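You operate a simulated robot arm through the tools that you are given. There is no shell and no other tool.

You run a simulated robot arm. Do the job below in one go: nothing can be reset, and whatever is moved stays where it is left.

## Task
Check the orange module and sort it into the rack.
Fine: it sits in the teal carriage: push that home, press check once; GOOD or FAULT side as shown; leave the carriage out.

Only the result counts: the job must be done as asked and must still hold three seconds after the hand-in. Knocking over, shifting, dropping, spilling or breaking anything else fails it.

## Robot
A 7-joint arm with a two-finger parallel gripper, fixed in place. Base frame: the origin is at the foot of the arm, x ahead of it, y to its left, z up; the work surface is at about z = 0. Units: m, degrees, N and s.
With the tool pointing down near the work surface it reaches from about 0.22 to 0.58 m from the base axis. Its first joint turns from -66.0 to 66.0 degrees. Payload 2.5 kg.
The TCP is the grasp point between the finger pads, 0.023 m short of the fingertips. In the tool frame z runs along the fingers and y along their closing line. The gripper opens to 0.094 m. The fingers are 0.038 m wide and 0.01 m thick; the gripper's body (0.054 by 0.096 m) begins 0.039 m behind the TCP.
Orientation is that of the tool frame in the base frame, as a unit quaternion [x, y, z, w]. With the fingers straight down and closing along the base's y, the tool's x points along the base's -x, its y along +y and its z along -z.

## Interface
- The arm moves only by the tool apply_moves. Its argument "steps" is a list of rows, each an object of numbers (a shift or turn left out is 0, a gripper value left out holds the last): "x", "y", "z": the shift along the tool's x, y, z in m; "ax", "ay", "az": the turn, a rotation vector about the tool's x, y, z in degrees; "fingers": the gripper command, from -1 (shut) to 1 (fully open), values between in proportion. In form: [{"x": .., "y": .., "z": .., "ax": .., "ay": .., "az": .., "fingers": ..}, ...]. A call has 1 to 20 rows; each row is the pose to reach, as a shift and turn from the pose commanded when the call began, along the tool's axes at that moment. Rows are played at 5 a second. More than 0.05 m and 8.6 degrees between two rows, or a gripper value outside its range, and nothing of the call is played. A pose out of reach is approached as far as the arm can. The call stops where the force on the tool passes 70 N (or 10 N more than at its start, if that is more) or the arm is blocked; 0.2 s more then pass. The fingers move at their own pace (about 0.108 m/s each) and stop on an object; they squeeze with about 24 N. The grip force told is the motor's: it shows also when the fingers shut on nothing. Time passes only in rows, and 0.2 s behind the last, so rows that repeat a pose let the fingers close. The reply holds the time, the measured pose of the TCP, the force on the tool along the base axes, the opening and the grip force, in the units named above and with some noise, with the torque about the TCP (base axes, N m) and any sound that the robot's microphone picked up.
- Cameras (640 x 400 px; columns grow to the right, rows downward): "scene" is fixed at [0.0807, -0.3914, 0.5507]; the picture's right is [0.99, -0.12, 0.00], its down [-0.06, -0.51, -0.86] and it looks along [0.10, 0.85, -0.52] (base axes); focal length 290 px, centre (320, 200). "wrist" rides on the gripper at [0.086, 0.016, -0.074] in the tool frame; the picture's right is [-0.18, 0.98, 0.00], its down [-0.58, -0.11, -0.81] and it looks along [-0.79, -0.15, 0.59] (tool axes); focal length 243 px, centre (320, 200). There is no depth. A picture from a camera that has moved, and an enlarged one, comes with that camera's place and axes in the base frame and with its lens.
- capture(camera): a new picture of that camera. The clock stands still meanwhile.
- enlarge(camera, box): a new picture of the part [left, top, right, bottom] of that camera's present view, enlarged. The clock stands still meanwhile.
- hand_in(): hands the job in; it is judged then, once.

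Nothing tells you positions but the pictures and the camera data. Unless the task says otherwise, let go and move clear before handing in.

The tools are called by a JSON object that holds its "api" and its "payload". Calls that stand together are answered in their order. apply_moves: Moves the arm, as the interface text tells. Its arguments: {"type":"object","properties":{"steps":{"type":"array","items":{"type":"object","properties":{"x":{"type":"number"},"y":{"type":"number"},"z":{"type":"number"},"ax":{"type":"number"},"ay":{"type":"number"},"az":{"type":"number"},"fingers":{"type":"number"}}}}},"required":["steps"]} The other tools are called the same way: capture (camera) takes a picture; enlarge (camera, box) takes an enlarged picture of a part of a camera's view; hand_in () hands the job in.

At the start:

```text
time: 0.0
tool_pos: [0.3673, 0.2326, 0.3052]
tool_rot: [0.0, 1.0, 0.0, 0.0]
contact_force: [-0.1, 0.5, -0.6]
wrist_torque: [0.02, -0.01, -0.01]
gripper_width: 0.0941
grasp_force: 0.1
```

scene: 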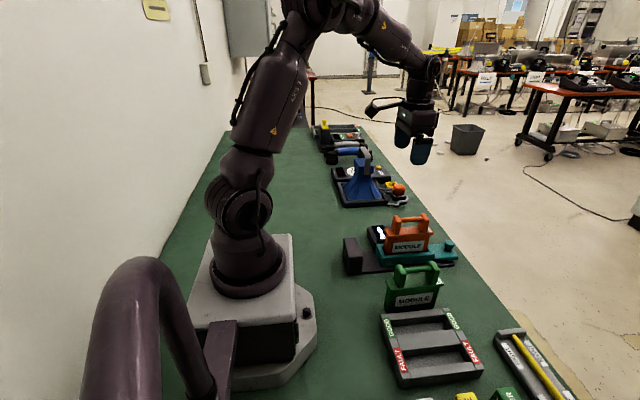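
wrist: 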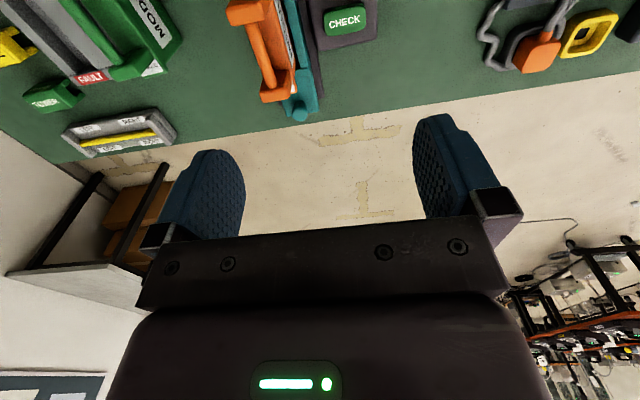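

I see the orange module in a teal carriage on a dark fixture, with a green module and a GOOD/FAULT rack nearer the scene camera. I'll look closer before moving.

{"api": "enlarge", "payload": {"camera": "scene", "box": [330, 190, 490, 290]}}

{"api": "enlarge", "payload": {"camera": "scene", "box": [350, 250, 590, 400]}}

{"api": "enlarge", "payload": {"camera": "wrist", "box": [160, 0, 400, 150]}}

{"api": "enlarge", "payload": {"camera": "scene", "box": [300, 110, 460, 210]}}

```text
4.00 times, centred on (410, 240) of scene
camera zoom: at [0.0807, -0.3914, 0.5507], right [0.99, -0.12, 0.0], down [-0.06, -0.51, -0.86], along [0.1, 0.85, -0.52], focal length 1162 px, centre (-40, 40)
```

zoom: 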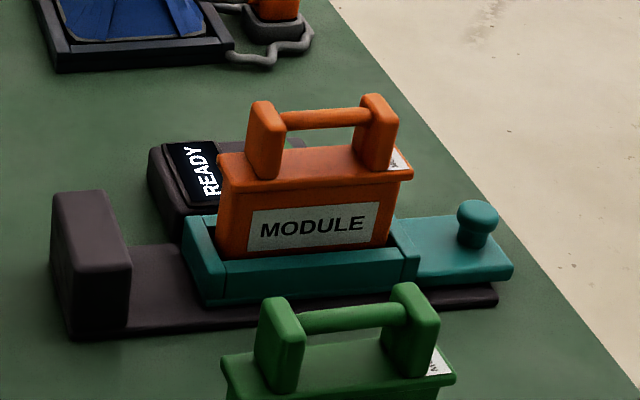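

```text
2.67 times, centred on (470, 325) of scene
camera zoom: at [0.0807, -0.3914, 0.5507], right [0.99, -0.12, 0.0], down [-0.06, -0.51, -0.86], along [0.1, 0.85, -0.52], focal length 775 px, centre (-80, -133)
```

zoom: 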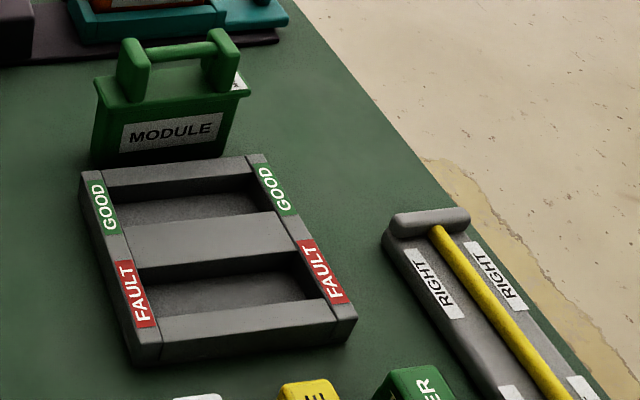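

```text
2.67 times, centred on (280, 75) of wrist
camera zoom: at [0.2796, 0.2485, 0.3804], right [0.18, 0.98, 0.0], down [0.58, -0.11, 0.81], along [0.79, -0.15, -0.59], focal length 647 px, centre (427, 533)
```

zoom: 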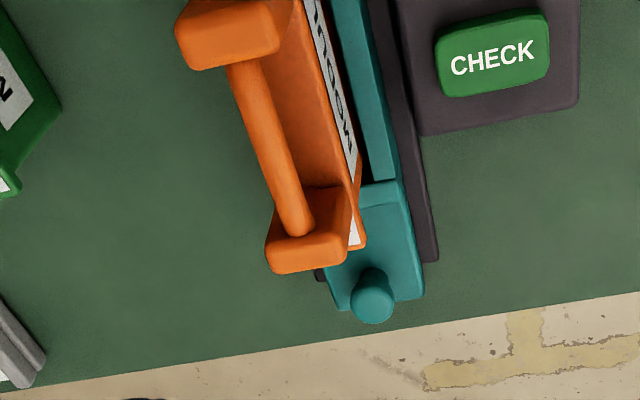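

```text
4.00 times, centred on (380, 160) of scene
camera zoom: at [0.0807, -0.3914, 0.5507], right [0.99, -0.12, 0.0], down [-0.06, -0.51, -0.86], along [0.1, 0.85, -0.52], focal length 1162 px, centre (80, 360)
```

zoom: 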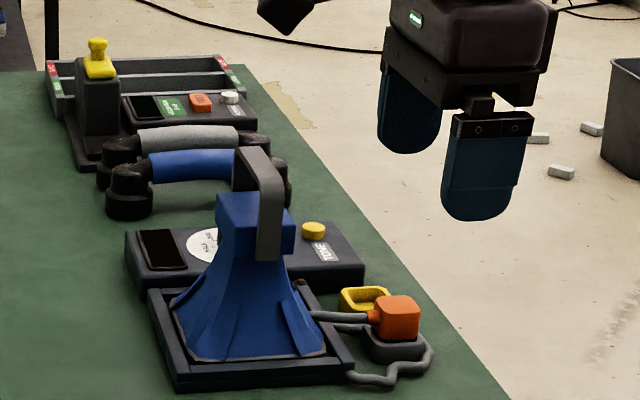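

The teal carriage slides along x, with its stop block on the base side and its pull knob at about (0.50, 0.17). The CHECK button is near (0.39, 0.26). I'll turn the gripper high up, so the wrist camera sits on the far side and clears the module, and see how far it goes.

{"api": "apply_moves", "payload": {"steps": [{"az": 8.5}, {"az": 17}, {"az": 25.5}, {"az": 34}, {"az": 42.5}, {"az": 51}, {"az": 59.5}, {"az": 68}, {"az": 76.5}, {"az": 85}, {"az": 90}, {"az": 90}]}}

{"api": "capture", "payload": {"camera": "wrist"}}

```text
time: 2.6
tool_pos: [0.3659, 0.2314, 0.3042]
tool_rot: [0.708, 0.706, 0.0, 0.0]
contact_force: [-0.3, -0.1, -0.1]
wrist_torque: [-0.02, 0.01, -0.01]
gripper_width: 0.0942
grasp_force: 0.1
```

```text
taken
camera wrist: at [0.382, 0.3178, 0.38], right [0.98, -0.19, 0.0], down [-0.11, -0.58, 0.81], along [-0.15, -0.79, -0.59], focal length 243 px, centre (320, 200)
```

wrist: 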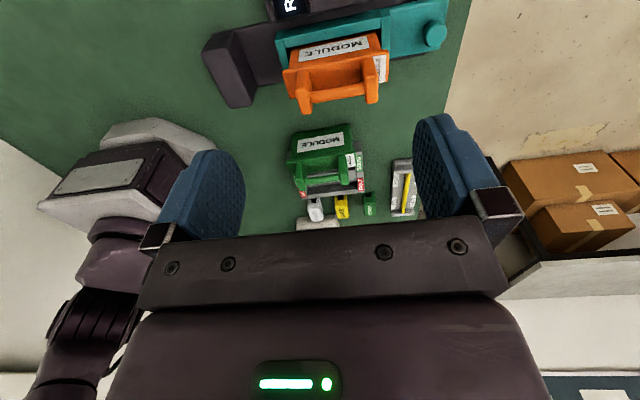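

The turn works, and the camera now looks along -y at the carriage and rack. I'll keep turning the same way to put the camera on the outer side.

{"api": "apply_moves", "payload": {"steps": [{"az": 8.5}, {"az": 17}, {"az": 25.5}, {"az": 34}, {"az": 42.5}, {"az": 51}, {"az": 59.5}, {"az": 68}, {"az": 76.5}, {"az": 85}, {"az": 90}, {"az": 90}]}}

{"api": "capture", "payload": {"camera": "wrist"}}

```text
time: 5.2
tool_pos: [0.429, 0.1844, 0.2867]
tool_rot: [1.0, 0.0, 0.0, -0.001]
contact_force: [0.2, -1.0, 0.1]
wrist_torque: [-0.02, 0.0, -0.01]
gripper_width: 0.0942
grasp_force: 0.0
out of reach, approached as far as the arm can: row 8, 9, 10, 11, 12
```

```text
taken
camera wrist: at [0.5132, 0.1684, 0.3622], right [-0.18, -0.98, 0.0], down [-0.58, 0.11, 0.81], along [-0.79, 0.15, -0.59], focal length 243 px, centre (320, 200)
```

wrist: 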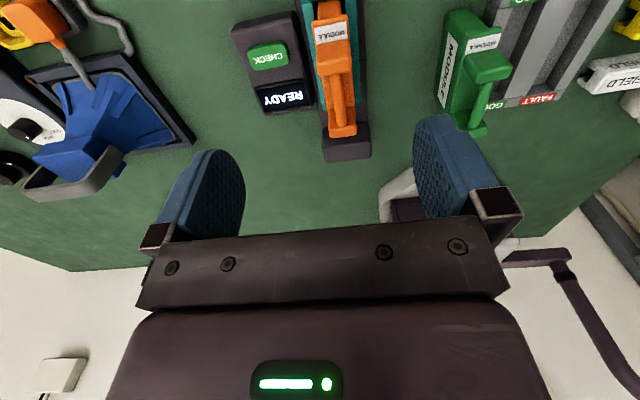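

The full turn is reachable closer to the knob's bearing; here the wrist joint limit shifted the position. I'll make a small move toward the knob line and check how the commanded pose is tracked.

{"api": "apply_moves", "payload": {"steps": [{"x": 0.03, "y": 0.0}, {"x": 0.06, "y": 0.01}, {"x": 0.06, "y": 0.01}]}}

{"api": "capture", "payload": {"camera": "wrist"}}

{"api": "capture", "payload": {"camera": "scene"}}

```text
time: 6.0
tool_pos: [0.4863, 0.1763, 0.2886]
tool_rot: [1.0, 0.001, 0.0, -0.001]
contact_force: [0.0, 0.2, 0.5]
wrist_torque: [0.0, -0.03, 0.04]
gripper_width: 0.0943
grasp_force: 0.1
```

```text
taken
camera wrist: at [0.5731, 0.1612, 0.3651], right [-0.18, -0.98, 0.0], down [-0.58, 0.11, 0.81], along [-0.79, 0.15, -0.59], focal length 243 px, centre (320, 200)
```

wrist: 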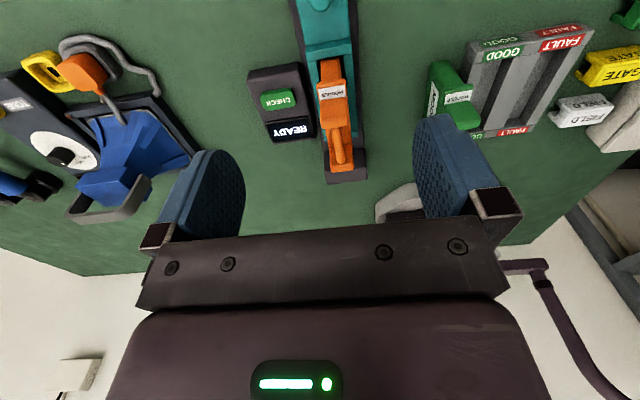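

```text
taken
```

scene: 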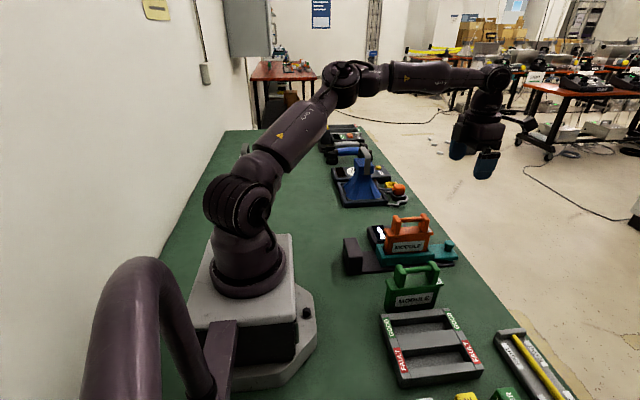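

The commanded pose follows the measured one. I'll zoom in to measure the carriage, knob, console and rack from here.

{"api": "enlarge", "payload": {"camera": "wrist", "box": [240, 0, 400, 100]}}

{"api": "enlarge", "payload": {"camera": "wrist", "box": [240, 90, 400, 190]}}

{"api": "enlarge", "payload": {"camera": "wrist", "box": [420, 10, 640, 148]}}

```text
4.00 times, centred on (320, 50) of wrist
camera zoom: at [0.5731, 0.1612, 0.3651], right [-0.18, -0.98, 0.0], down [-0.58, 0.11, 0.81], along [-0.79, 0.15, -0.59], focal length 970 px, centre (320, 800)
```

zoom: 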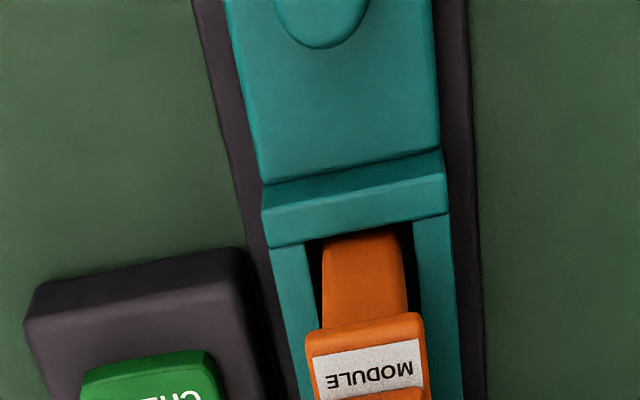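

```text
4.00 times, centred on (320, 140) of wrist
camera zoom: at [0.5731, 0.1612, 0.3651], right [-0.18, -0.98, 0.0], down [-0.58, 0.11, 0.81], along [-0.79, 0.15, -0.59], focal length 970 px, centre (320, 440)
```

zoom: 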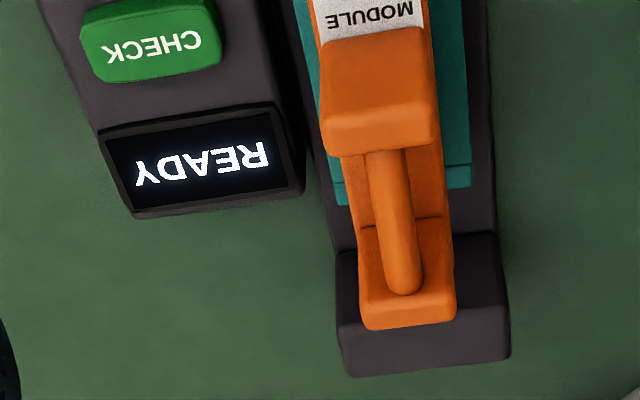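

```text
2.90 times, centred on (530, 79) of wrist
camera zoom: at [0.5731, 0.1612, 0.3651], right [-0.18, -0.98, 0.0], down [-0.58, 0.11, 0.81], along [-0.79, 0.15, -0.59], focal length 703 px, centre (-289, 551)
```

zoom: 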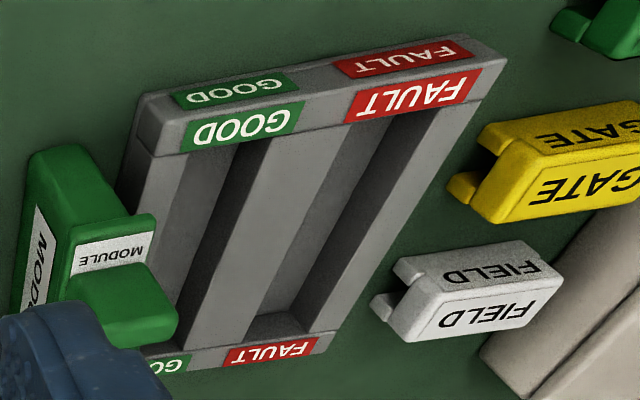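

The knob is about 26 mm wide and sits near (0.498, 0.176), with the carriage running parallel to x. I'll come down above it with the fingers partly open.

{"api": "apply_moves", "payload": {"steps": [{"x": 0.012, "y": 0.0005, "fingers": 0.25}, {"x": 0.012, "y": 0.0005, "z": 0.04}, {"x": 0.012, "y": 0.0005, "z": 0.08}, {"x": 0.012, "y": 0.0005, "z": 0.12}, {"x": 0.012, "y": 0.0005, "z": 0.16}, {"x": 0.012, "y": 0.0005, "z": 0.185}, {"x": 0.012, "y": 0.0005, "z": 0.185}]}}

{"api": "capture", "payload": {"camera": "wrist"}}

{"api": "enlarge", "payload": {"camera": "scene", "box": [380, 160, 540, 280]}}

```text
time: 7.6
tool_pos: [0.4985, 0.1807, 0.1045]
tool_rot: [1.0, 0.001, 0.0, 0.0]
contact_force: [-0.4, -0.6, 0.8]
wrist_torque: [-0.03, 0.01, 0.0]
gripper_width: 0.0585
grasp_force: 0.0
```

```text
taken
camera wrist: at [0.5841, 0.1632, 0.1804], right [-0.18, -0.98, 0.0], down [-0.58, 0.11, 0.81], along [-0.79, 0.15, -0.59], focal length 243 px, centre (320, 200)
```

wrist: 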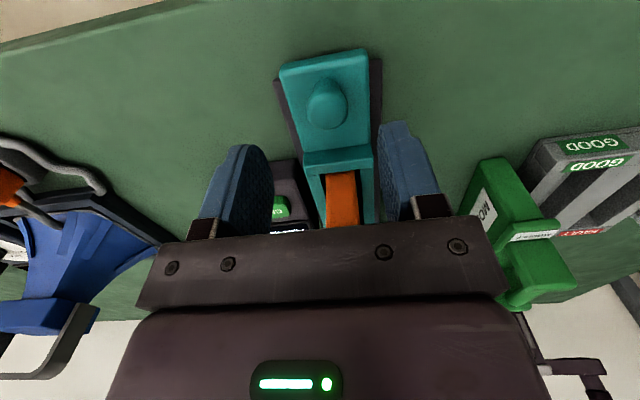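

```text
3.33 times, centred on (460, 220) of scene
camera zoom: at [0.0807, -0.3914, 0.5507], right [0.99, -0.12, 0.0], down [-0.06, -0.51, -0.86], along [0.1, 0.85, -0.52], focal length 968 px, centre (-147, 133)
```

zoom: 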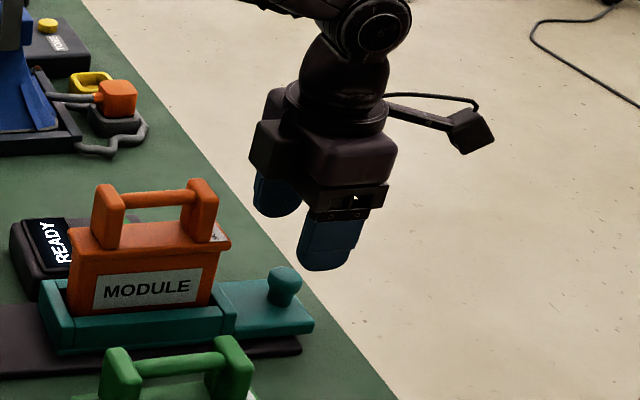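

My current y reads 0.181 while the knob is at about 0.175. I'll shift over and descend so the fingertips straddle the knob head just above the tongue.

{"api": "apply_moves", "payload": {"steps": [{"x": -0.001, "y": 0.0055}, {"x": -0.001, "y": 0.0055, "z": 0.03}, {"x": -0.001, "y": 0.0055, "z": 0.045}, {"x": -0.001, "y": 0.0055, "z": 0.054}, {"x": -0.001, "y": 0.0055, "z": 0.054}]}}

{"api": "capture", "payload": {"camera": "wrist"}}

{"api": "enlarge", "payload": {"camera": "scene", "box": [380, 160, 540, 280]}}

```text
time: 8.8
tool_pos: [0.4986, 0.1744, 0.0506]
tool_rot: [1.0, 0.001, 0.0, 0.0]
contact_force: [0.5, -0.3, -0.3]
wrist_torque: [0.03, 0.01, -0.01]
gripper_width: 0.0587
grasp_force: 0.0
```

```text
taken
camera wrist: at [0.584, 0.1589, 0.1259], right [-0.18, -0.98, 0.0], down [-0.58, 0.11, 0.81], along [-0.79, 0.15, -0.59], focal length 243 px, centre (320, 200)
```

wrist: 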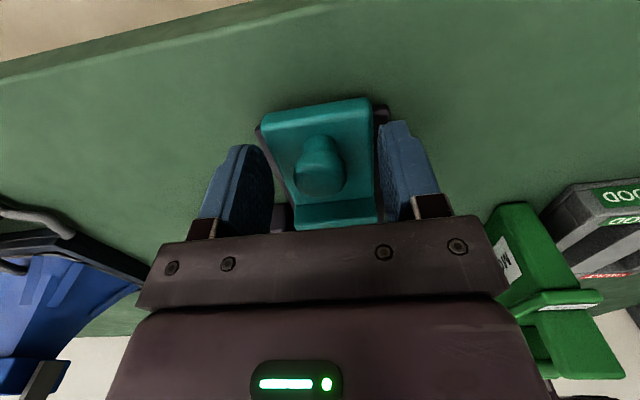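

```text
3.33 times, centred on (460, 220) of scene
camera zoom: at [0.0807, -0.3914, 0.5507], right [0.99, -0.12, 0.0], down [-0.06, -0.51, -0.86], along [0.1, 0.85, -0.52], focal length 968 px, centre (-147, 133)
```

zoom: 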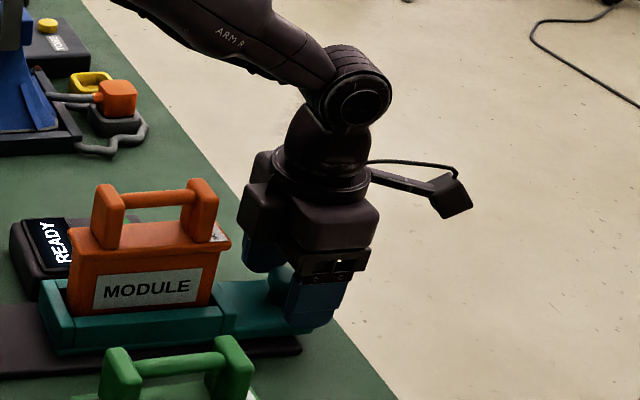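

The knob is between the fingers. I'll close on it.

{"api": "apply_moves", "payload": {"steps": [{"z": 0.003, "fingers": -0.2}, {"z": 0.003, "fingers": -0.6}, {"z": 0.003, "fingers": -1}, {"z": 0.003, "fingers": -1}]}}

{"api": "enlarge", "payload": {"camera": "wrist", "box": [220, 80, 460, 230]}}

```text
time: 9.8
tool_pos: [0.4989, 0.176, 0.0484]
tool_rot: [1.0, 0.0, 0.0, -0.001]
contact_force: [-0.9, 2.4, 3.4]
wrist_torque: [-0.14, 0.1, -0.07]
gripper_width: 0.0253
grasp_force: 44.8
```

```text
2.67 times, centred on (340, 155) of wrist
camera zoom: at [0.584, 0.1591, 0.1231], right [-0.18, -0.98, 0.0], down [-0.58, 0.11, 0.81], along [-0.79, 0.15, -0.59], focal length 647 px, centre (267, 320)
```

zoom: 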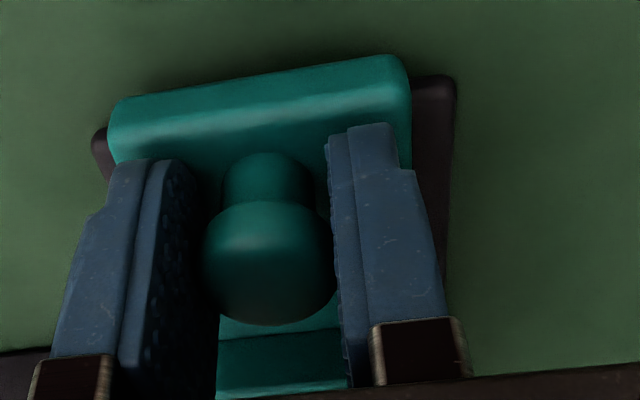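

The knob is held at 25 mm. I'll slide the carriage toward the stop slowly.

{"api": "apply_moves", "payload": {"steps": [{"x": -0.006}, {"x": -0.012}, {"x": -0.018}, {"x": -0.024}, {"x": -0.03}, {"x": -0.036}, {"x": -0.04}, {"x": -0.044}, {"x": -0.044}]}}

{"api": "enlarge", "payload": {"camera": "scene", "box": [330, 180, 490, 280]}}

```text
time: 11.8
tool_pos: [0.4527, 0.1756, 0.0472]
tool_rot: [1.0, 0.001, -0.001, -0.002]
contact_force: [-1.7, 20.2, -13.0]
wrist_torque: [-0.22, -0.88, -0.03]
gripper_width: 0.0258
grasp_force: 45.2
```

```text
4.00 times, centred on (410, 230) of scene
camera zoom: at [0.0807, -0.3914, 0.5507], right [0.99, -0.12, 0.0], down [-0.06, -0.51, -0.86], along [0.1, 0.85, -0.52], focal length 1162 px, centre (-40, 80)
```

zoom: 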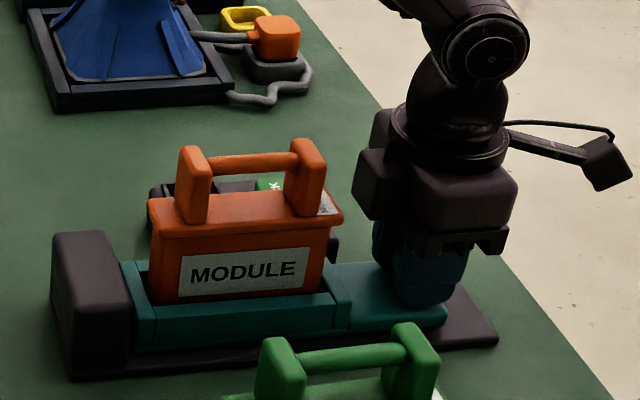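

The carriage is nearly against the stop block. I'll ease it the last few millimetres until I feel contact.

{"api": "apply_moves", "payload": {"steps": [{"x": -0.002}, {"x": -0.004}, {"x": -0.006}, {"x": -0.006}]}}

{"api": "enlarge", "payload": {"camera": "scene", "box": [330, 180, 490, 280]}}

```text
time: 12.8
tool_pos: [0.4477, 0.1748, 0.0469]
tool_rot: [1.0, -0.001, 0.001, -0.002]
contact_force: [5.9, 18.4, -3.1]
wrist_torque: [-0.03, 1.11, -0.19]
gripper_width: 0.0257
grasp_force: 45.1
```

```text
4.00 times, centred on (410, 230) of scene
camera zoom: at [0.0807, -0.3914, 0.5507], right [0.99, -0.12, 0.0], down [-0.06, -0.51, -0.86], along [0.1, 0.85, -0.52], focal length 1162 px, centre (-40, 80)
```

zoom: 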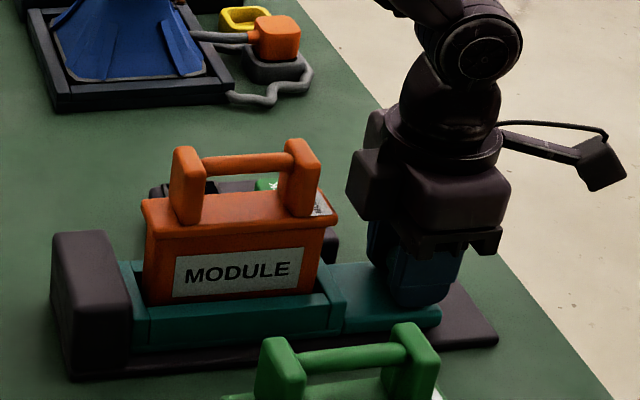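

It's only lightly loaded along x, so I'll press a little further to confirm it's against the stop.

{"api": "apply_moves", "payload": {"steps": [{"x": -0.0015}, {"x": -0.003}, {"x": -0.003}]}}

{"api": "enlarge", "payload": {"camera": "scene", "box": [330, 180, 490, 280]}}

```text
time: 13.6
tool_pos: [0.4479, 0.1753, 0.0486]
tool_rot: [1.0, 0.0, 0.006, -0.001]
contact_force: [33.1, 17.1, -20.4]
wrist_torque: [-0.14, -0.18, -0.1]
gripper_width: 0.0257
grasp_force: 44.9
```

```text
4.00 times, centred on (410, 230) of scene
camera zoom: at [0.0807, -0.3914, 0.5507], right [0.99, -0.12, 0.0], down [-0.06, -0.51, -0.86], along [0.1, 0.85, -0.52], focal length 1162 px, centre (-40, 80)
```

zoom: 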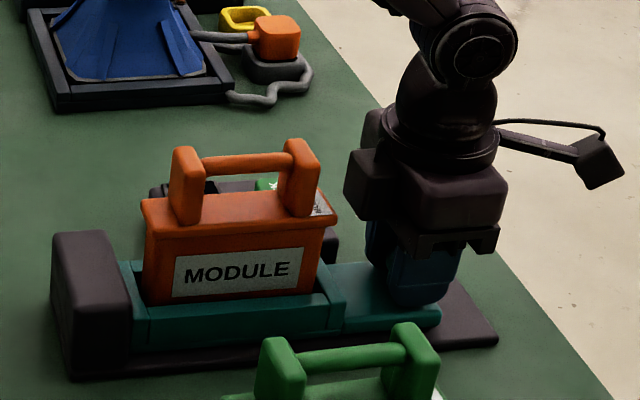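

The position stayed put as the force rose to 33 N, so the carriage is home. I'll relax the push, let go and lift clear.

{"api": "apply_moves", "payload": {"steps": [{"x": 0.003}, {"x": 0.003, "fingers": 0.0}, {"x": 0.003, "fingers": 0.25}, {"x": 0.003, "fingers": 0.25}, {"x": 0.003, "z": -0.03}, {"x": 0.003, "z": -0.07}, {"x": 0.003, "z": -0.11}, {"x": 0.003, "z": -0.15}, {"x": 0.003, "z": -0.19}, {"x": 0.003, "z": -0.23}, {"x": 0.003, "z": -0.23}]}}

{"api": "capture", "payload": {"camera": "wrist"}}

{"api": "enlarge", "payload": {"camera": "scene", "box": [330, 180, 490, 280]}}

```text
time: 16.0
tool_pos: [0.4501, 0.1734, 0.2769]
tool_rot: [1.0, 0.0, 0.0, 0.0]
contact_force: [-0.7, 0.3, 0.6]
wrist_torque: [0.04, 0.04, -0.01]
gripper_width: 0.0587
grasp_force: 0.1
```

```text
taken
camera wrist: at [0.5348, 0.1576, 0.353], right [-0.18, -0.98, 0.0], down [-0.58, 0.11, 0.81], along [-0.79, 0.15, -0.59], focal length 243 px, centre (320, 200)
```

wrist: 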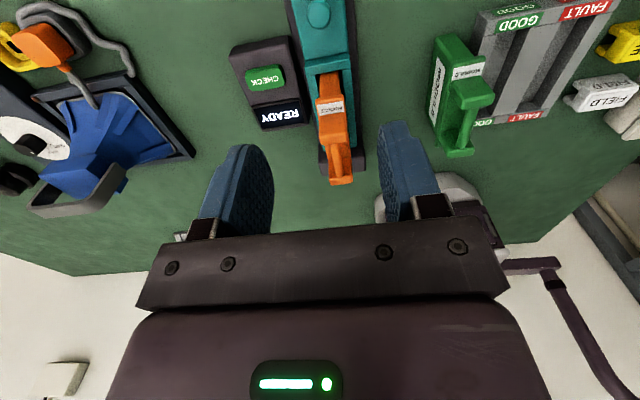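

```text
4.00 times, centred on (410, 230) of scene
camera zoom: at [0.0807, -0.3914, 0.5507], right [0.99, -0.12, 0.0], down [-0.06, -0.51, -0.86], along [0.1, 0.85, -0.52], focal length 1162 px, centre (-40, 80)
```

zoom: 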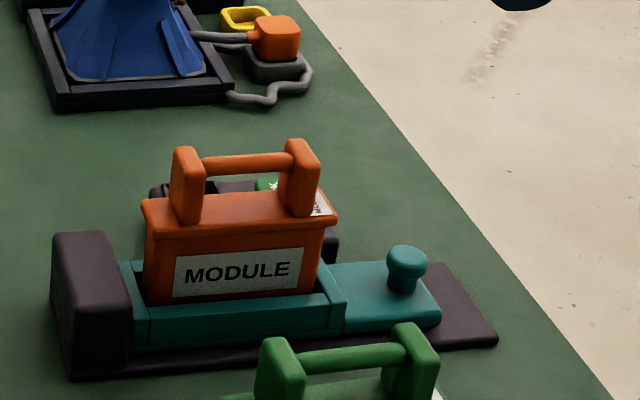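

The carriage stays home and the display reads READY. The CHECK button is near (0.389, 0.257), so I'll turn back 90° and move above it with the fingers shut.

{"api": "apply_moves", "payload": {"steps": [{"x": -0.006, "y": -0.008, "az": -8.5, "fingers": -1}, {"x": -0.012, "y": -0.016, "az": -17}, {"x": -0.018, "y": -0.024, "az": -25.5}, {"x": -0.024, "y": -0.032, "az": -34}, {"x": -0.03, "y": -0.04, "az": -42.5}, {"x": -0.036, "y": -0.048, "az": -51}, {"x": -0.042, "y": -0.056, "az": -59.5}, {"x": -0.048, "y": -0.064, "az": -68}, {"x": -0.054, "y": -0.072, "az": -76.5}, {"x": -0.058, "y": -0.08, "az": -85}, {"x": -0.061, "y": -0.0836, "az": -90}, {"x": -0.061, "y": -0.0836, "az": -90}]}}

{"api": "capture", "payload": {"camera": "wrist"}}

```text
time: 18.6
tool_pos: [0.3868, 0.2571, 0.2776]
tool_rot: [0.706, 0.708, 0.0, 0.0]
contact_force: [-0.6, -0.1, -0.1]
wrist_torque: [-0.01, -0.01, 0.0]
gripper_width: 0.0
grasp_force: 23.8
```

```text
taken
camera wrist: at [0.4024, 0.3445, 0.3521], right [0.98, -0.18, 0.0], down [-0.11, -0.58, 0.81], along [-0.15, -0.79, -0.59], focal length 243 px, centre (320, 200)
```

wrist: 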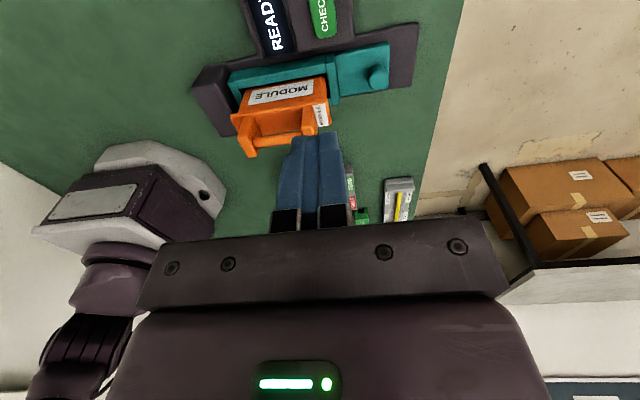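

I'm above the button. I'll go down fast at first, then look before pressing.

{"api": "apply_moves", "payload": {"steps": [{"z": 0.045}, {"z": 0.09}, {"z": 0.135}, {"z": 0.175}, {"z": 0.19}, {"z": 0.19}]}}

{"api": "capture", "payload": {"camera": "wrist"}}

{"api": "enlarge", "payload": {"camera": "scene", "box": [330, 150, 490, 250]}}

```text
time: 20.0
tool_pos: [0.3866, 0.2587, 0.0878]
tool_rot: [0.707, 0.707, 0.0, 0.0]
contact_force: [-0.1, 0.4, 0.4]
wrist_torque: [0.0, -0.01, -0.03]
gripper_width: 0.0
grasp_force: 24.4
```

```text
taken
camera wrist: at [0.4, 0.3458, 0.1636], right [0.98, -0.18, 0.0], down [-0.11, -0.58, 0.81], along [-0.15, -0.79, -0.59], focal length 243 px, centre (320, 200)
```

wrist: 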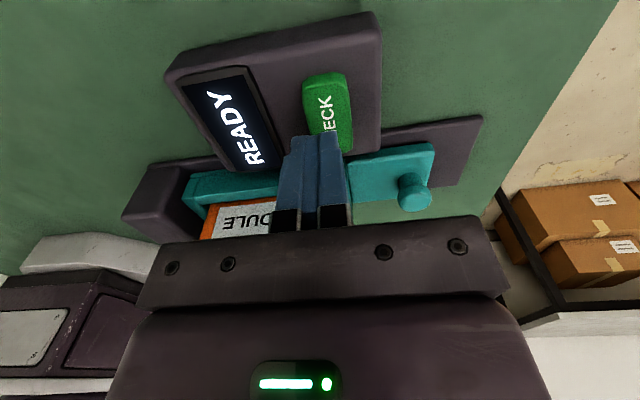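

```text
4.00 times, centred on (410, 200) of scene
camera zoom: at [0.0807, -0.3914, 0.5507], right [0.99, -0.12, 0.0], down [-0.06, -0.51, -0.86], along [0.1, 0.85, -0.52], focal length 1162 px, centre (-40, 200)
```

zoom: 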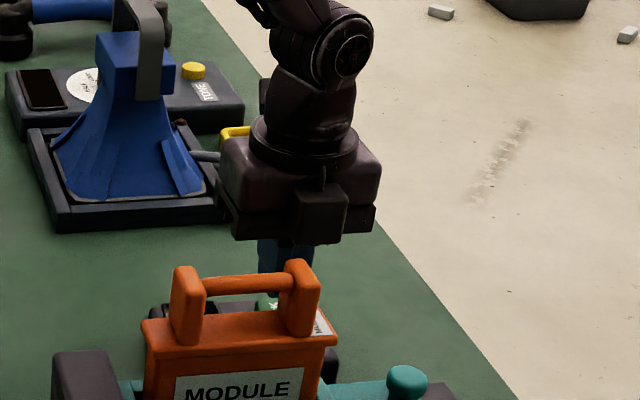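

The fingertip is aligned over the button's middle. I'll descend in small steps and feel for it.

{"api": "apply_moves", "payload": {"steps": [{"y": 0.002, "z": 0.004}, {"y": 0.002, "z": 0.008}, {"y": 0.002, "z": 0.011}, {"y": 0.002, "z": 0.013}, {"y": 0.002, "z": 0.015}]}}

{"api": "capture", "payload": {"camera": "wrist"}}

```text
time: 21.2
tool_pos: [0.3888, 0.2567, 0.0732]
tool_rot: [0.708, 0.707, 0.0, 0.0]
contact_force: [0.4, 0.7, -1.5]
wrist_torque: [-0.02, -0.01, -0.01]
gripper_width: 0.0
grasp_force: 24.0
```

```text
taken
camera wrist: at [0.4039, 0.3437, 0.1483], right [0.98, -0.18, 0.0], down [-0.11, -0.58, 0.81], along [-0.15, -0.79, -0.59], focal length 243 px, centre (320, 200)
```

wrist: 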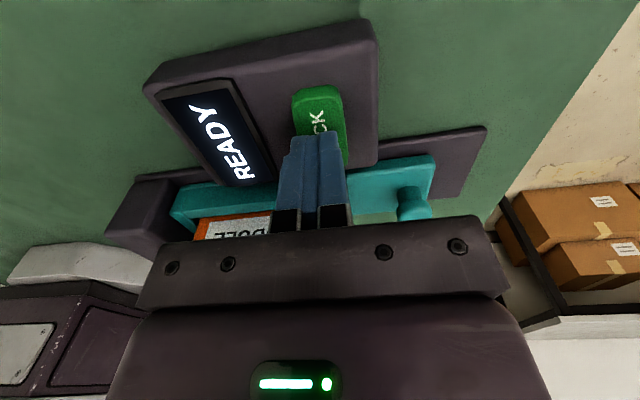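

Nothing touched yet, with the fingertips near z = 0.050. I'll continue in 1.5 mm steps.

{"api": "apply_moves", "payload": {"steps": [{"z": 0.0015}, {"z": 0.003}, {"z": 0.0045}, {"z": 0.006}, {"z": 0.0075}]}}

{"api": "enlarge", "payload": {"camera": "wrist", "box": [130, 0, 450, 240]}}

```text
time: 22.4
tool_pos: [0.3875, 0.2573, 0.0654]
tool_rot: [0.707, 0.707, -0.001, 0.0]
contact_force: [1.0, -0.8, 0.2]
wrist_torque: [-0.01, 0.0, 0.02]
gripper_width: 0.0
grasp_force: 24.0
```

```text
1.67 times, centred on (290, 120) of wrist
camera zoom: at [0.4034, 0.3446, 0.141], right [0.98, -0.18, 0.0], down [-0.11, -0.58, 0.81], along [-0.15, -0.79, -0.59], focal length 404 px, centre (370, 333)
```

zoom: 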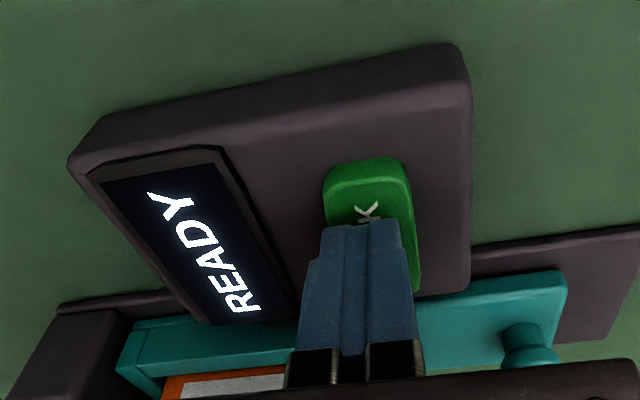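

Almost touching. I'll keep going in small steps.

{"api": "apply_moves", "payload": {"steps": [{"z": 0.0015}, {"z": 0.003}, {"z": 0.0045}, {"z": 0.006}]}}

{"api": "enlarge", "payload": {"camera": "wrist", "box": [130, 0, 450, 240]}}

```text
time: 23.4
tool_pos: [0.3878, 0.2588, 0.059]
tool_rot: [0.707, 0.707, 0.0, 0.001]
contact_force: [-2.0, -2.5, 5.0]
wrist_torque: [-0.08, 0.07, -0.01]
gripper_width: 0.0002
grasp_force: 23.8
heard: click
```

```text
1.67 times, centred on (290, 120) of wrist
camera zoom: at [0.4034, 0.3456, 0.1348], right [0.98, -0.18, 0.0], down [-0.11, -0.58, 0.81], along [-0.15, -0.79, -0.59], focal length 404 px, centre (370, 333)
```

zoom: 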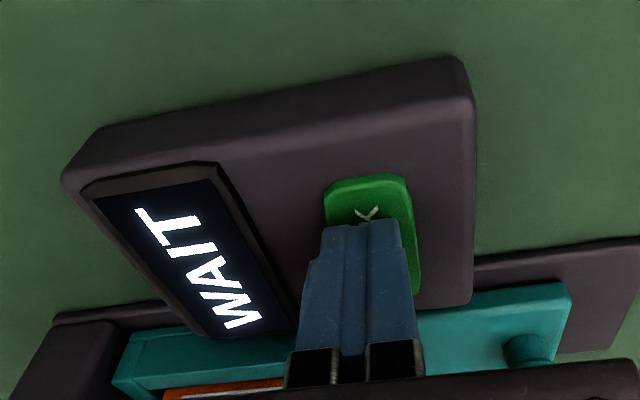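

The button clicked and the display reads WAIT. I'll lift straight up and wait for the result.

{"api": "apply_moves", "payload": {"steps": [{"z": -0.01}, {"z": -0.03}, {"z": -0.06}, {"z": -0.06}, {"z": -0.06}, {"z": -0.06}, {"z": -0.06}, {"z": -0.06}, {"z": -0.06}, {"z": -0.06}]}}

{"api": "capture", "payload": {"camera": "wrist"}}

```text
time: 25.6
tool_pos: [0.3883, 0.2559, 0.118]
tool_rot: [0.707, 0.708, 0.001, -0.001]
contact_force: [0.6, -0.3, -0.2]
wrist_torque: [-0.01, 0.02, 0.04]
gripper_width: 0.0
grasp_force: 23.7
```

```text
taken
camera wrist: at [0.4042, 0.3429, 0.1935], right [0.98, -0.18, 0.0], down [-0.11, -0.58, 0.81], along [-0.15, -0.79, -0.59], focal length 243 px, centre (320, 200)
```

wrist: 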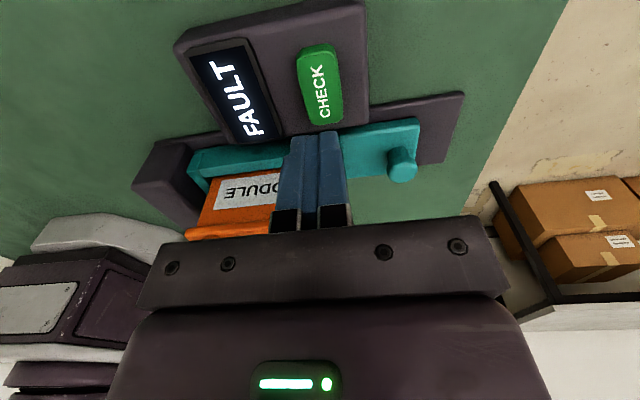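

The result is FAULT. I'll rise, turn back, and go to the knob to pull the carriage out again.

{"api": "apply_moves", "payload": {"steps": [{"z": -0.045}, {"z": -0.09}, {"z": -0.135}, {"z": -0.16}, {"x": -0.007, "y": 0.006, "z": -0.16, "az": 8.5, "fingers": 0.25}, {"x": -0.014, "y": 0.012, "z": -0.16, "az": 17}, {"x": -0.022, "y": 0.018, "z": -0.16, "az": 25.5}, {"x": -0.03, "y": 0.024, "z": -0.16, "az": 34}, {"x": -0.037, "y": 0.03, "z": -0.16, "az": 42.5}, {"x": -0.045, "y": 0.036, "z": -0.16, "az": 51}, {"x": -0.053, "y": 0.042, "z": -0.16, "az": 59.5}, {"x": -0.06, "y": 0.048, "z": -0.16, "az": 68}, {"x": -0.068, "y": 0.054, "z": -0.16, "az": 76.5}, {"x": -0.075, "y": 0.058, "z": -0.16, "az": 85}, {"x": -0.0805, "y": 0.061, "z": -0.16, "az": 90}, {"x": -0.0805, "y": 0.061, "z": -0.16, "az": 90}]}}

{"api": "capture", "payload": {"camera": "wrist"}}

```text
time: 29.0
tool_pos: [0.45, 0.1768, 0.2778]
tool_rot: [1.0, 0.001, 0.0, 0.0]
contact_force: [0.0, 0.6, 0.0]
wrist_torque: [-0.02, -0.02, 0.03]
gripper_width: 0.0585
grasp_force: 0.0
```

```text
taken
camera wrist: at [0.536, 0.161, 0.3538], right [-0.18, -0.98, 0.0], down [-0.58, 0.11, 0.81], along [-0.79, 0.15, -0.59], focal length 243 px, centre (320, 200)
```

wrist: 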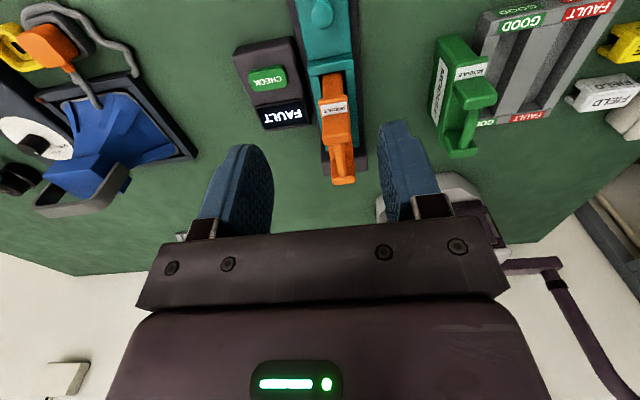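

The display still shows FAULT. I'll descend onto the knob at its home position and grip it.

{"api": "apply_moves", "payload": {"steps": [{"x": -0.001, "y": 0.001, "z": 0.045}, {"x": -0.001, "y": 0.001, "z": 0.09}, {"x": -0.001, "y": 0.001, "z": 0.135}, {"x": -0.001, "y": 0.001, "z": 0.175}, {"x": -0.001, "y": 0.001, "z": 0.205}, {"x": -0.001, "y": 0.001, "z": 0.222}, {"x": -0.001, "y": 0.001, "z": 0.23}, {"x": -0.001, "y": 0.001, "z": 0.23}, {"x": -0.001, "y": 0.001, "z": 0.23, "fingers": -0.3}, {"x": -0.001, "y": 0.001, "z": 0.23, "fingers": -1}, {"x": -0.001, "y": 0.001, "z": 0.23, "fingers": -1}, {"x": -0.001, "y": 0.001, "z": 0.23, "fingers": -1}]}}

{"api": "enlarge", "payload": {"camera": "scene", "box": [330, 180, 490, 280]}}

```text
time: 31.6
tool_pos: [0.4486, 0.1755, 0.0489]
tool_rot: [1.0, -0.001, 0.0, 0.001]
contact_force: [0.4, -7.1, -2.3]
wrist_torque: [0.17, -0.34, -0.01]
gripper_width: 0.0258
grasp_force: 45.0
```

```text
4.00 times, centred on (410, 230) of scene
camera zoom: at [0.0807, -0.3914, 0.5507], right [0.99, -0.12, 0.0], down [-0.06, -0.51, -0.86], along [0.1, 0.85, -0.52], focal length 1162 px, centre (-40, 80)
```

zoom: 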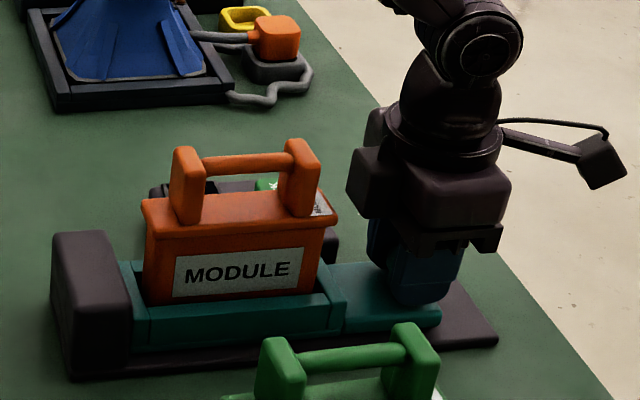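

Gripped. I'll pull the carriage back out to where it started.

{"api": "apply_moves", "payload": {"steps": [{"x": 0.005}, {"x": 0.011}, {"x": 0.017}, {"x": 0.023}, {"x": 0.029}, {"x": 0.035}, {"x": 0.041}, {"x": 0.046}, {"x": 0.05}, {"x": 0.05}]}}

{"api": "enlarge", "payload": {"camera": "scene", "box": [330, 180, 490, 280]}}

```text
time: 33.8
tool_pos: [0.4982, 0.1737, 0.0495]
tool_rot: [1.0, -0.001, 0.002, 0.0]
contact_force: [0.6, -10.8, 11.7]
wrist_torque: [0.18, 1.28, 0.1]
gripper_width: 0.0256
grasp_force: 45.4
```

```text
4.00 times, centred on (410, 230) of scene
camera zoom: at [0.0806, -0.3914, 0.5507], right [0.99, -0.12, 0.0], down [-0.06, -0.51, -0.86], along [0.1, 0.85, -0.52], focal length 1162 px, centre (-40, 80)
```

zoom: 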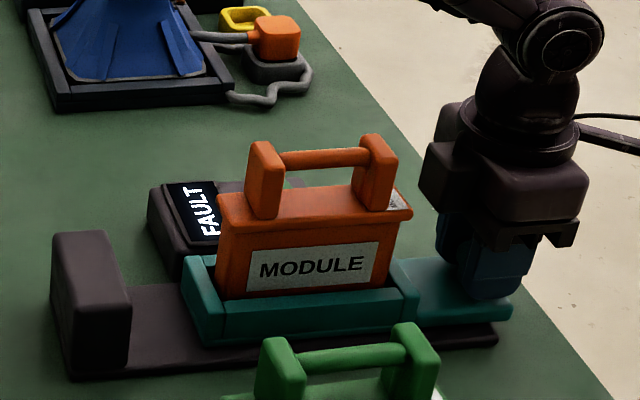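

The carriage is back at its starting place. I'll nudge it 2 mm to feel for the out stop, then release and lift.

{"api": "apply_moves", "payload": {"steps": [{"x": 0.001}, {"x": 0.002}, {"x": 0.002}]}}

{"api": "enlarge", "payload": {"camera": "scene", "box": [330, 180, 490, 280]}}

```text
time: 34.6
tool_pos: [0.4982, 0.1754, 0.0482]
tool_rot: [1.0, 0.0, -0.002, 0.0]
contact_force: [-24.5, -13.7, 30.1]
wrist_torque: [-0.28, 0.28, -0.01]
gripper_width: 0.0257
grasp_force: 44.7
```

```text
4.00 times, centred on (410, 230) of scene
camera zoom: at [0.0805, -0.3915, 0.5507], right [0.99, -0.12, 0.0], down [-0.06, -0.51, -0.86], along [0.1, 0.85, -0.52], focal length 1162 px, centre (-40, 80)
```

zoom: 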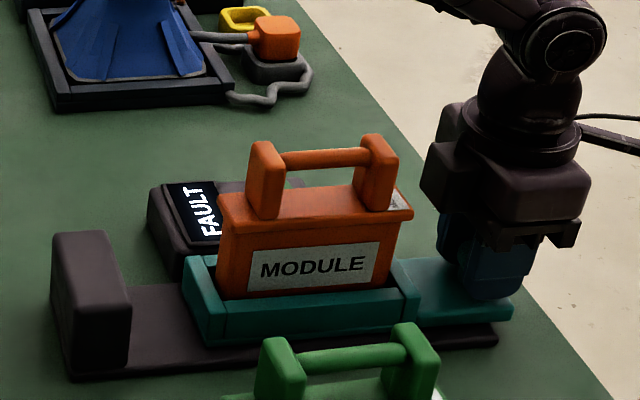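

The out stop is felt, so the carriage is fully out. I'll relax, release and lift.

{"api": "apply_moves", "payload": {"steps": [{"x": -0.002}, {"x": -0.002, "fingers": 0.0}, {"x": -0.002, "fingers": 0.3}, {"x": -0.002, "fingers": 0.3}, {"x": -0.002, "z": -0.03}, {"x": -0.002, "z": -0.07}, {"x": -0.002, "z": -0.11}, {"x": -0.002, "z": -0.15}, {"x": -0.002, "z": -0.19}, {"x": -0.002, "z": -0.23}, {"x": -0.002, "z": -0.25}, {"x": -0.002, "z": -0.25}]}}

{"api": "capture", "payload": {"camera": "wrist"}}

{"api": "enlarge", "payload": {"camera": "wrist", "box": [240, 60, 400, 190]}}

{"api": "enlarge", "payload": {"camera": "scene", "box": [350, 180, 480, 280]}}

```text
time: 37.2
tool_pos: [0.4984, 0.1753, 0.2972]
tool_rot: [1.0, 0.0, 0.0, 0.0]
contact_force: [1.1, 0.0, 0.2]
wrist_torque: [0.01, 0.04, 0.0]
gripper_width: 0.0613
grasp_force: 0.1
```

```text
taken
camera wrist: at [0.5845, 0.1595, 0.3726], right [-0.18, -0.98, 0.0], down [-0.58, 0.11, 0.81], along [-0.79, 0.15, -0.59], focal length 243 px, centre (320, 200)
```

wrist: 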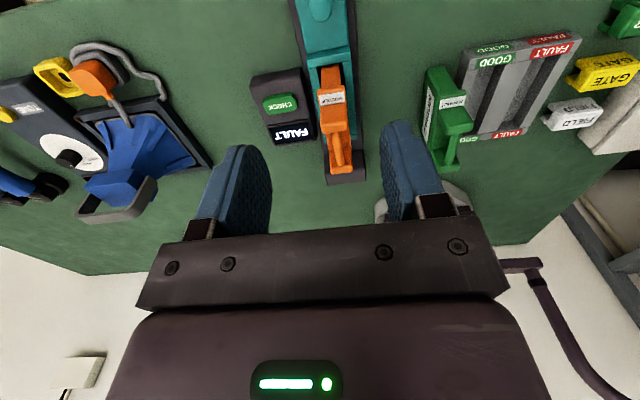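

```text
3.08 times, centred on (320, 125) of wrist
camera zoom: at [0.5845, 0.1595, 0.3726], right [-0.18, -0.98, 0.0], down [-0.58, 0.11, 0.81], along [-0.79, 0.15, -0.59], focal length 746 px, centre (320, 431)
```

zoom: 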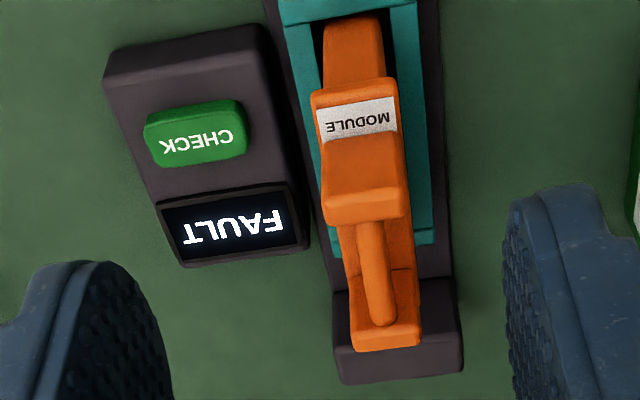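

```text
4.00 times, centred on (415, 230) of scene
camera zoom: at [0.0807, -0.3914, 0.5507], right [0.99, -0.12, 0.0], down [-0.06, -0.51, -0.86], along [0.1, 0.85, -0.52], focal length 1162 px, centre (-60, 80)
```

zoom: 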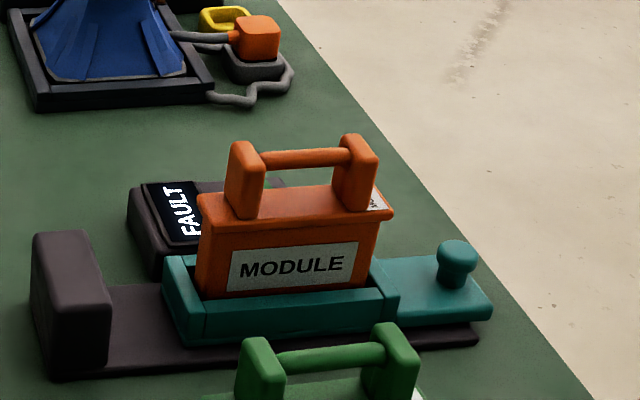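

The carriage is out with the module still in it. The handle bar is near (0.381, 0.176, 0.128). Before picking, I'll turn back to the original orientation and look at the rack from above.

{"api": "apply_moves", "payload": {"steps": [{"x": -0.01, "y": 0.009, "az": -8.5}, {"x": -0.02, "y": 0.018, "az": -17}, {"x": -0.03, "y": 0.027, "az": -25.5}, {"x": -0.04, "y": 0.036, "az": -34}, {"x": -0.05, "y": 0.045, "az": -42.5}, {"x": -0.06, "y": 0.054, "az": -51}, {"x": -0.07, "y": 0.063, "az": -59.5}, {"x": -0.08, "y": 0.072, "az": -68}, {"x": -0.09, "y": 0.081, "az": -76.5}, {"x": -0.098, "y": 0.09, "az": -85}, {"x": -0.098, "y": 0.095, "az": -90}, {"x": -0.098, "y": 0.095, "az": -90}]}}

{"api": "capture", "payload": {"camera": "wrist"}}

```text
time: 39.8
tool_pos: [0.4022, 0.0801, 0.2974]
tool_rot: [0.706, 0.708, 0.0, 0.0]
contact_force: [0.0, -0.1, 0.3]
wrist_torque: [0.02, -0.02, -0.01]
gripper_width: 0.0613
grasp_force: 0.0
```

```text
taken
camera wrist: at [0.4167, 0.1671, 0.3726], right [0.98, -0.18, 0.0], down [-0.11, -0.58, 0.81], along [-0.15, -0.79, -0.59], focal length 243 px, centre (320, 200)
```

wrist: 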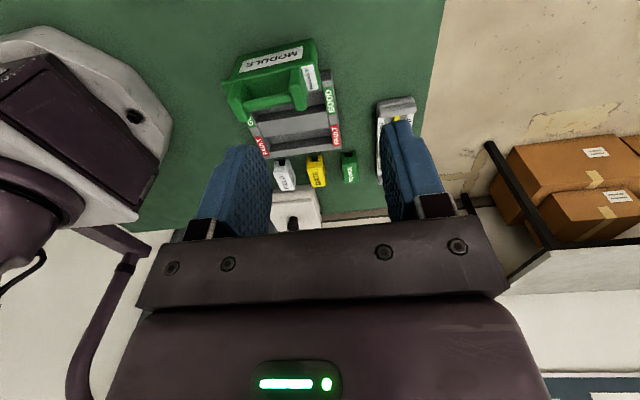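

The green module hides part of the rack from here. I'll continue to a viewpoint on the base side of the rack.

{"api": "apply_moves", "payload": {"steps": [{"x": -0.013, "y": -0.012, "az": -8.5}, {"x": -0.026, "y": -0.024, "az": -17}, {"x": -0.039, "y": -0.036, "az": -25.5}, {"x": -0.052, "y": -0.048, "az": -34}, {"x": -0.065, "y": -0.06, "az": -42.5}, {"x": -0.078, "y": -0.072, "az": -51}, {"x": -0.091, "y": -0.084, "az": -59.5}, {"x": -0.104, "y": -0.096, "az": -68}, {"x": -0.117, "y": -0.108, "az": -76.5}, {"x": -0.13, "y": -0.12, "az": -85}, {"x": -0.14, "y": -0.13, "az": -90}, {"x": -0.14, "y": -0.13, "az": -90}]}}

{"api": "capture", "payload": {"camera": "wrist"}}

{"api": "capture", "payload": {"camera": "scene"}}

```text
time: 42.4
tool_pos: [0.269, -0.0599, 0.2977]
tool_rot: [-0.001, 1.0, 0.0, 0.001]
contact_force: [1.0, -0.7, -0.5]
wrist_torque: [-0.01, 0.01, 0.01]
gripper_width: 0.0611
grasp_force: 0.0
```

```text
taken
camera wrist: at [0.1817, -0.0434, 0.3726], right [0.18, 0.98, 0.0], down [0.58, -0.11, 0.81], along [0.79, -0.15, -0.59], focal length 243 px, centre (320, 200)
```

wrist: 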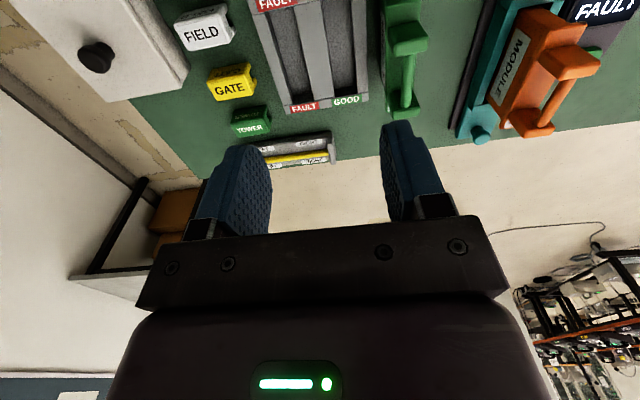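

```text
taken
```

scene: 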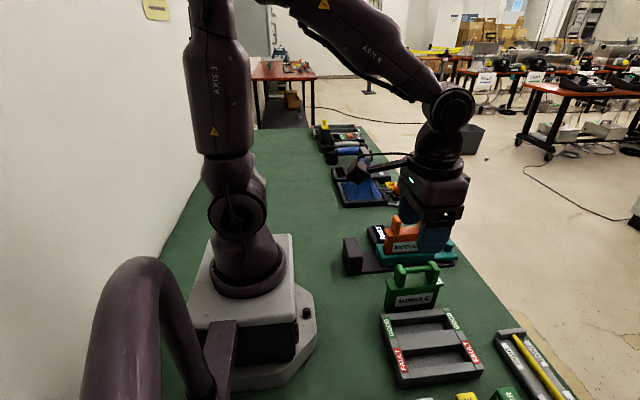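

I'll tilt the tool back about 16° to bring the whole rack into view.

{"api": "apply_moves", "payload": {"steps": [{"ay": 8, "z": -0.02}, {"ay": 16, "z": -0.05}, {"ay": 16, "z": -0.05}]}}

{"api": "capture", "payload": {"camera": "wrist"}}

{"api": "enlarge", "payload": {"camera": "wrist", "box": [220, 0, 460, 150]}}

```text
time: 43.2
tool_pos: [0.2698, -0.0608, 0.348]
tool_rot: [0.0, 0.99, 0.0, -0.141]
contact_force: [-0.1, -0.7, -0.5]
wrist_torque: [-0.04, 0.0, 0.0]
gripper_width: 0.0613
grasp_force: 0.1
```

```text
taken
camera wrist: at [0.2068, -0.043, 0.4452], right [0.18, 0.98, -0.05], down [0.78, -0.11, 0.61], along [0.6, -0.15, -0.79], focal length 243 px, centre (320, 200)
```

wrist: 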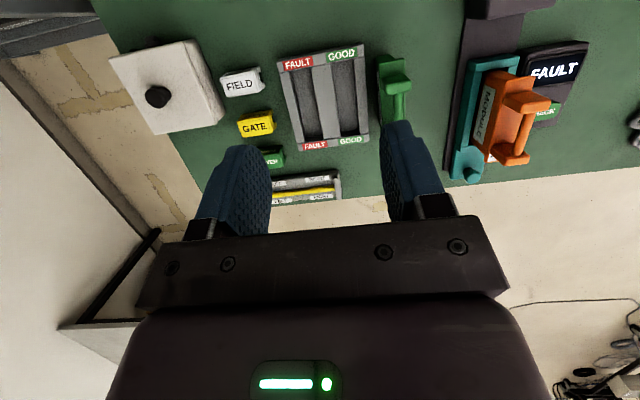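

```text
2.67 times, centred on (340, 75) of wrist
camera zoom: at [0.2068, -0.043, 0.4452], right [0.18, 0.98, -0.05], down [0.78, -0.11, 0.61], along [0.6, -0.15, -0.79], focal length 647 px, centre (267, 533)
```

zoom: 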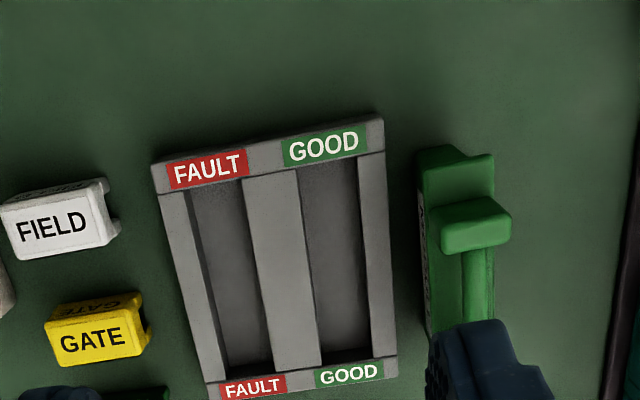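

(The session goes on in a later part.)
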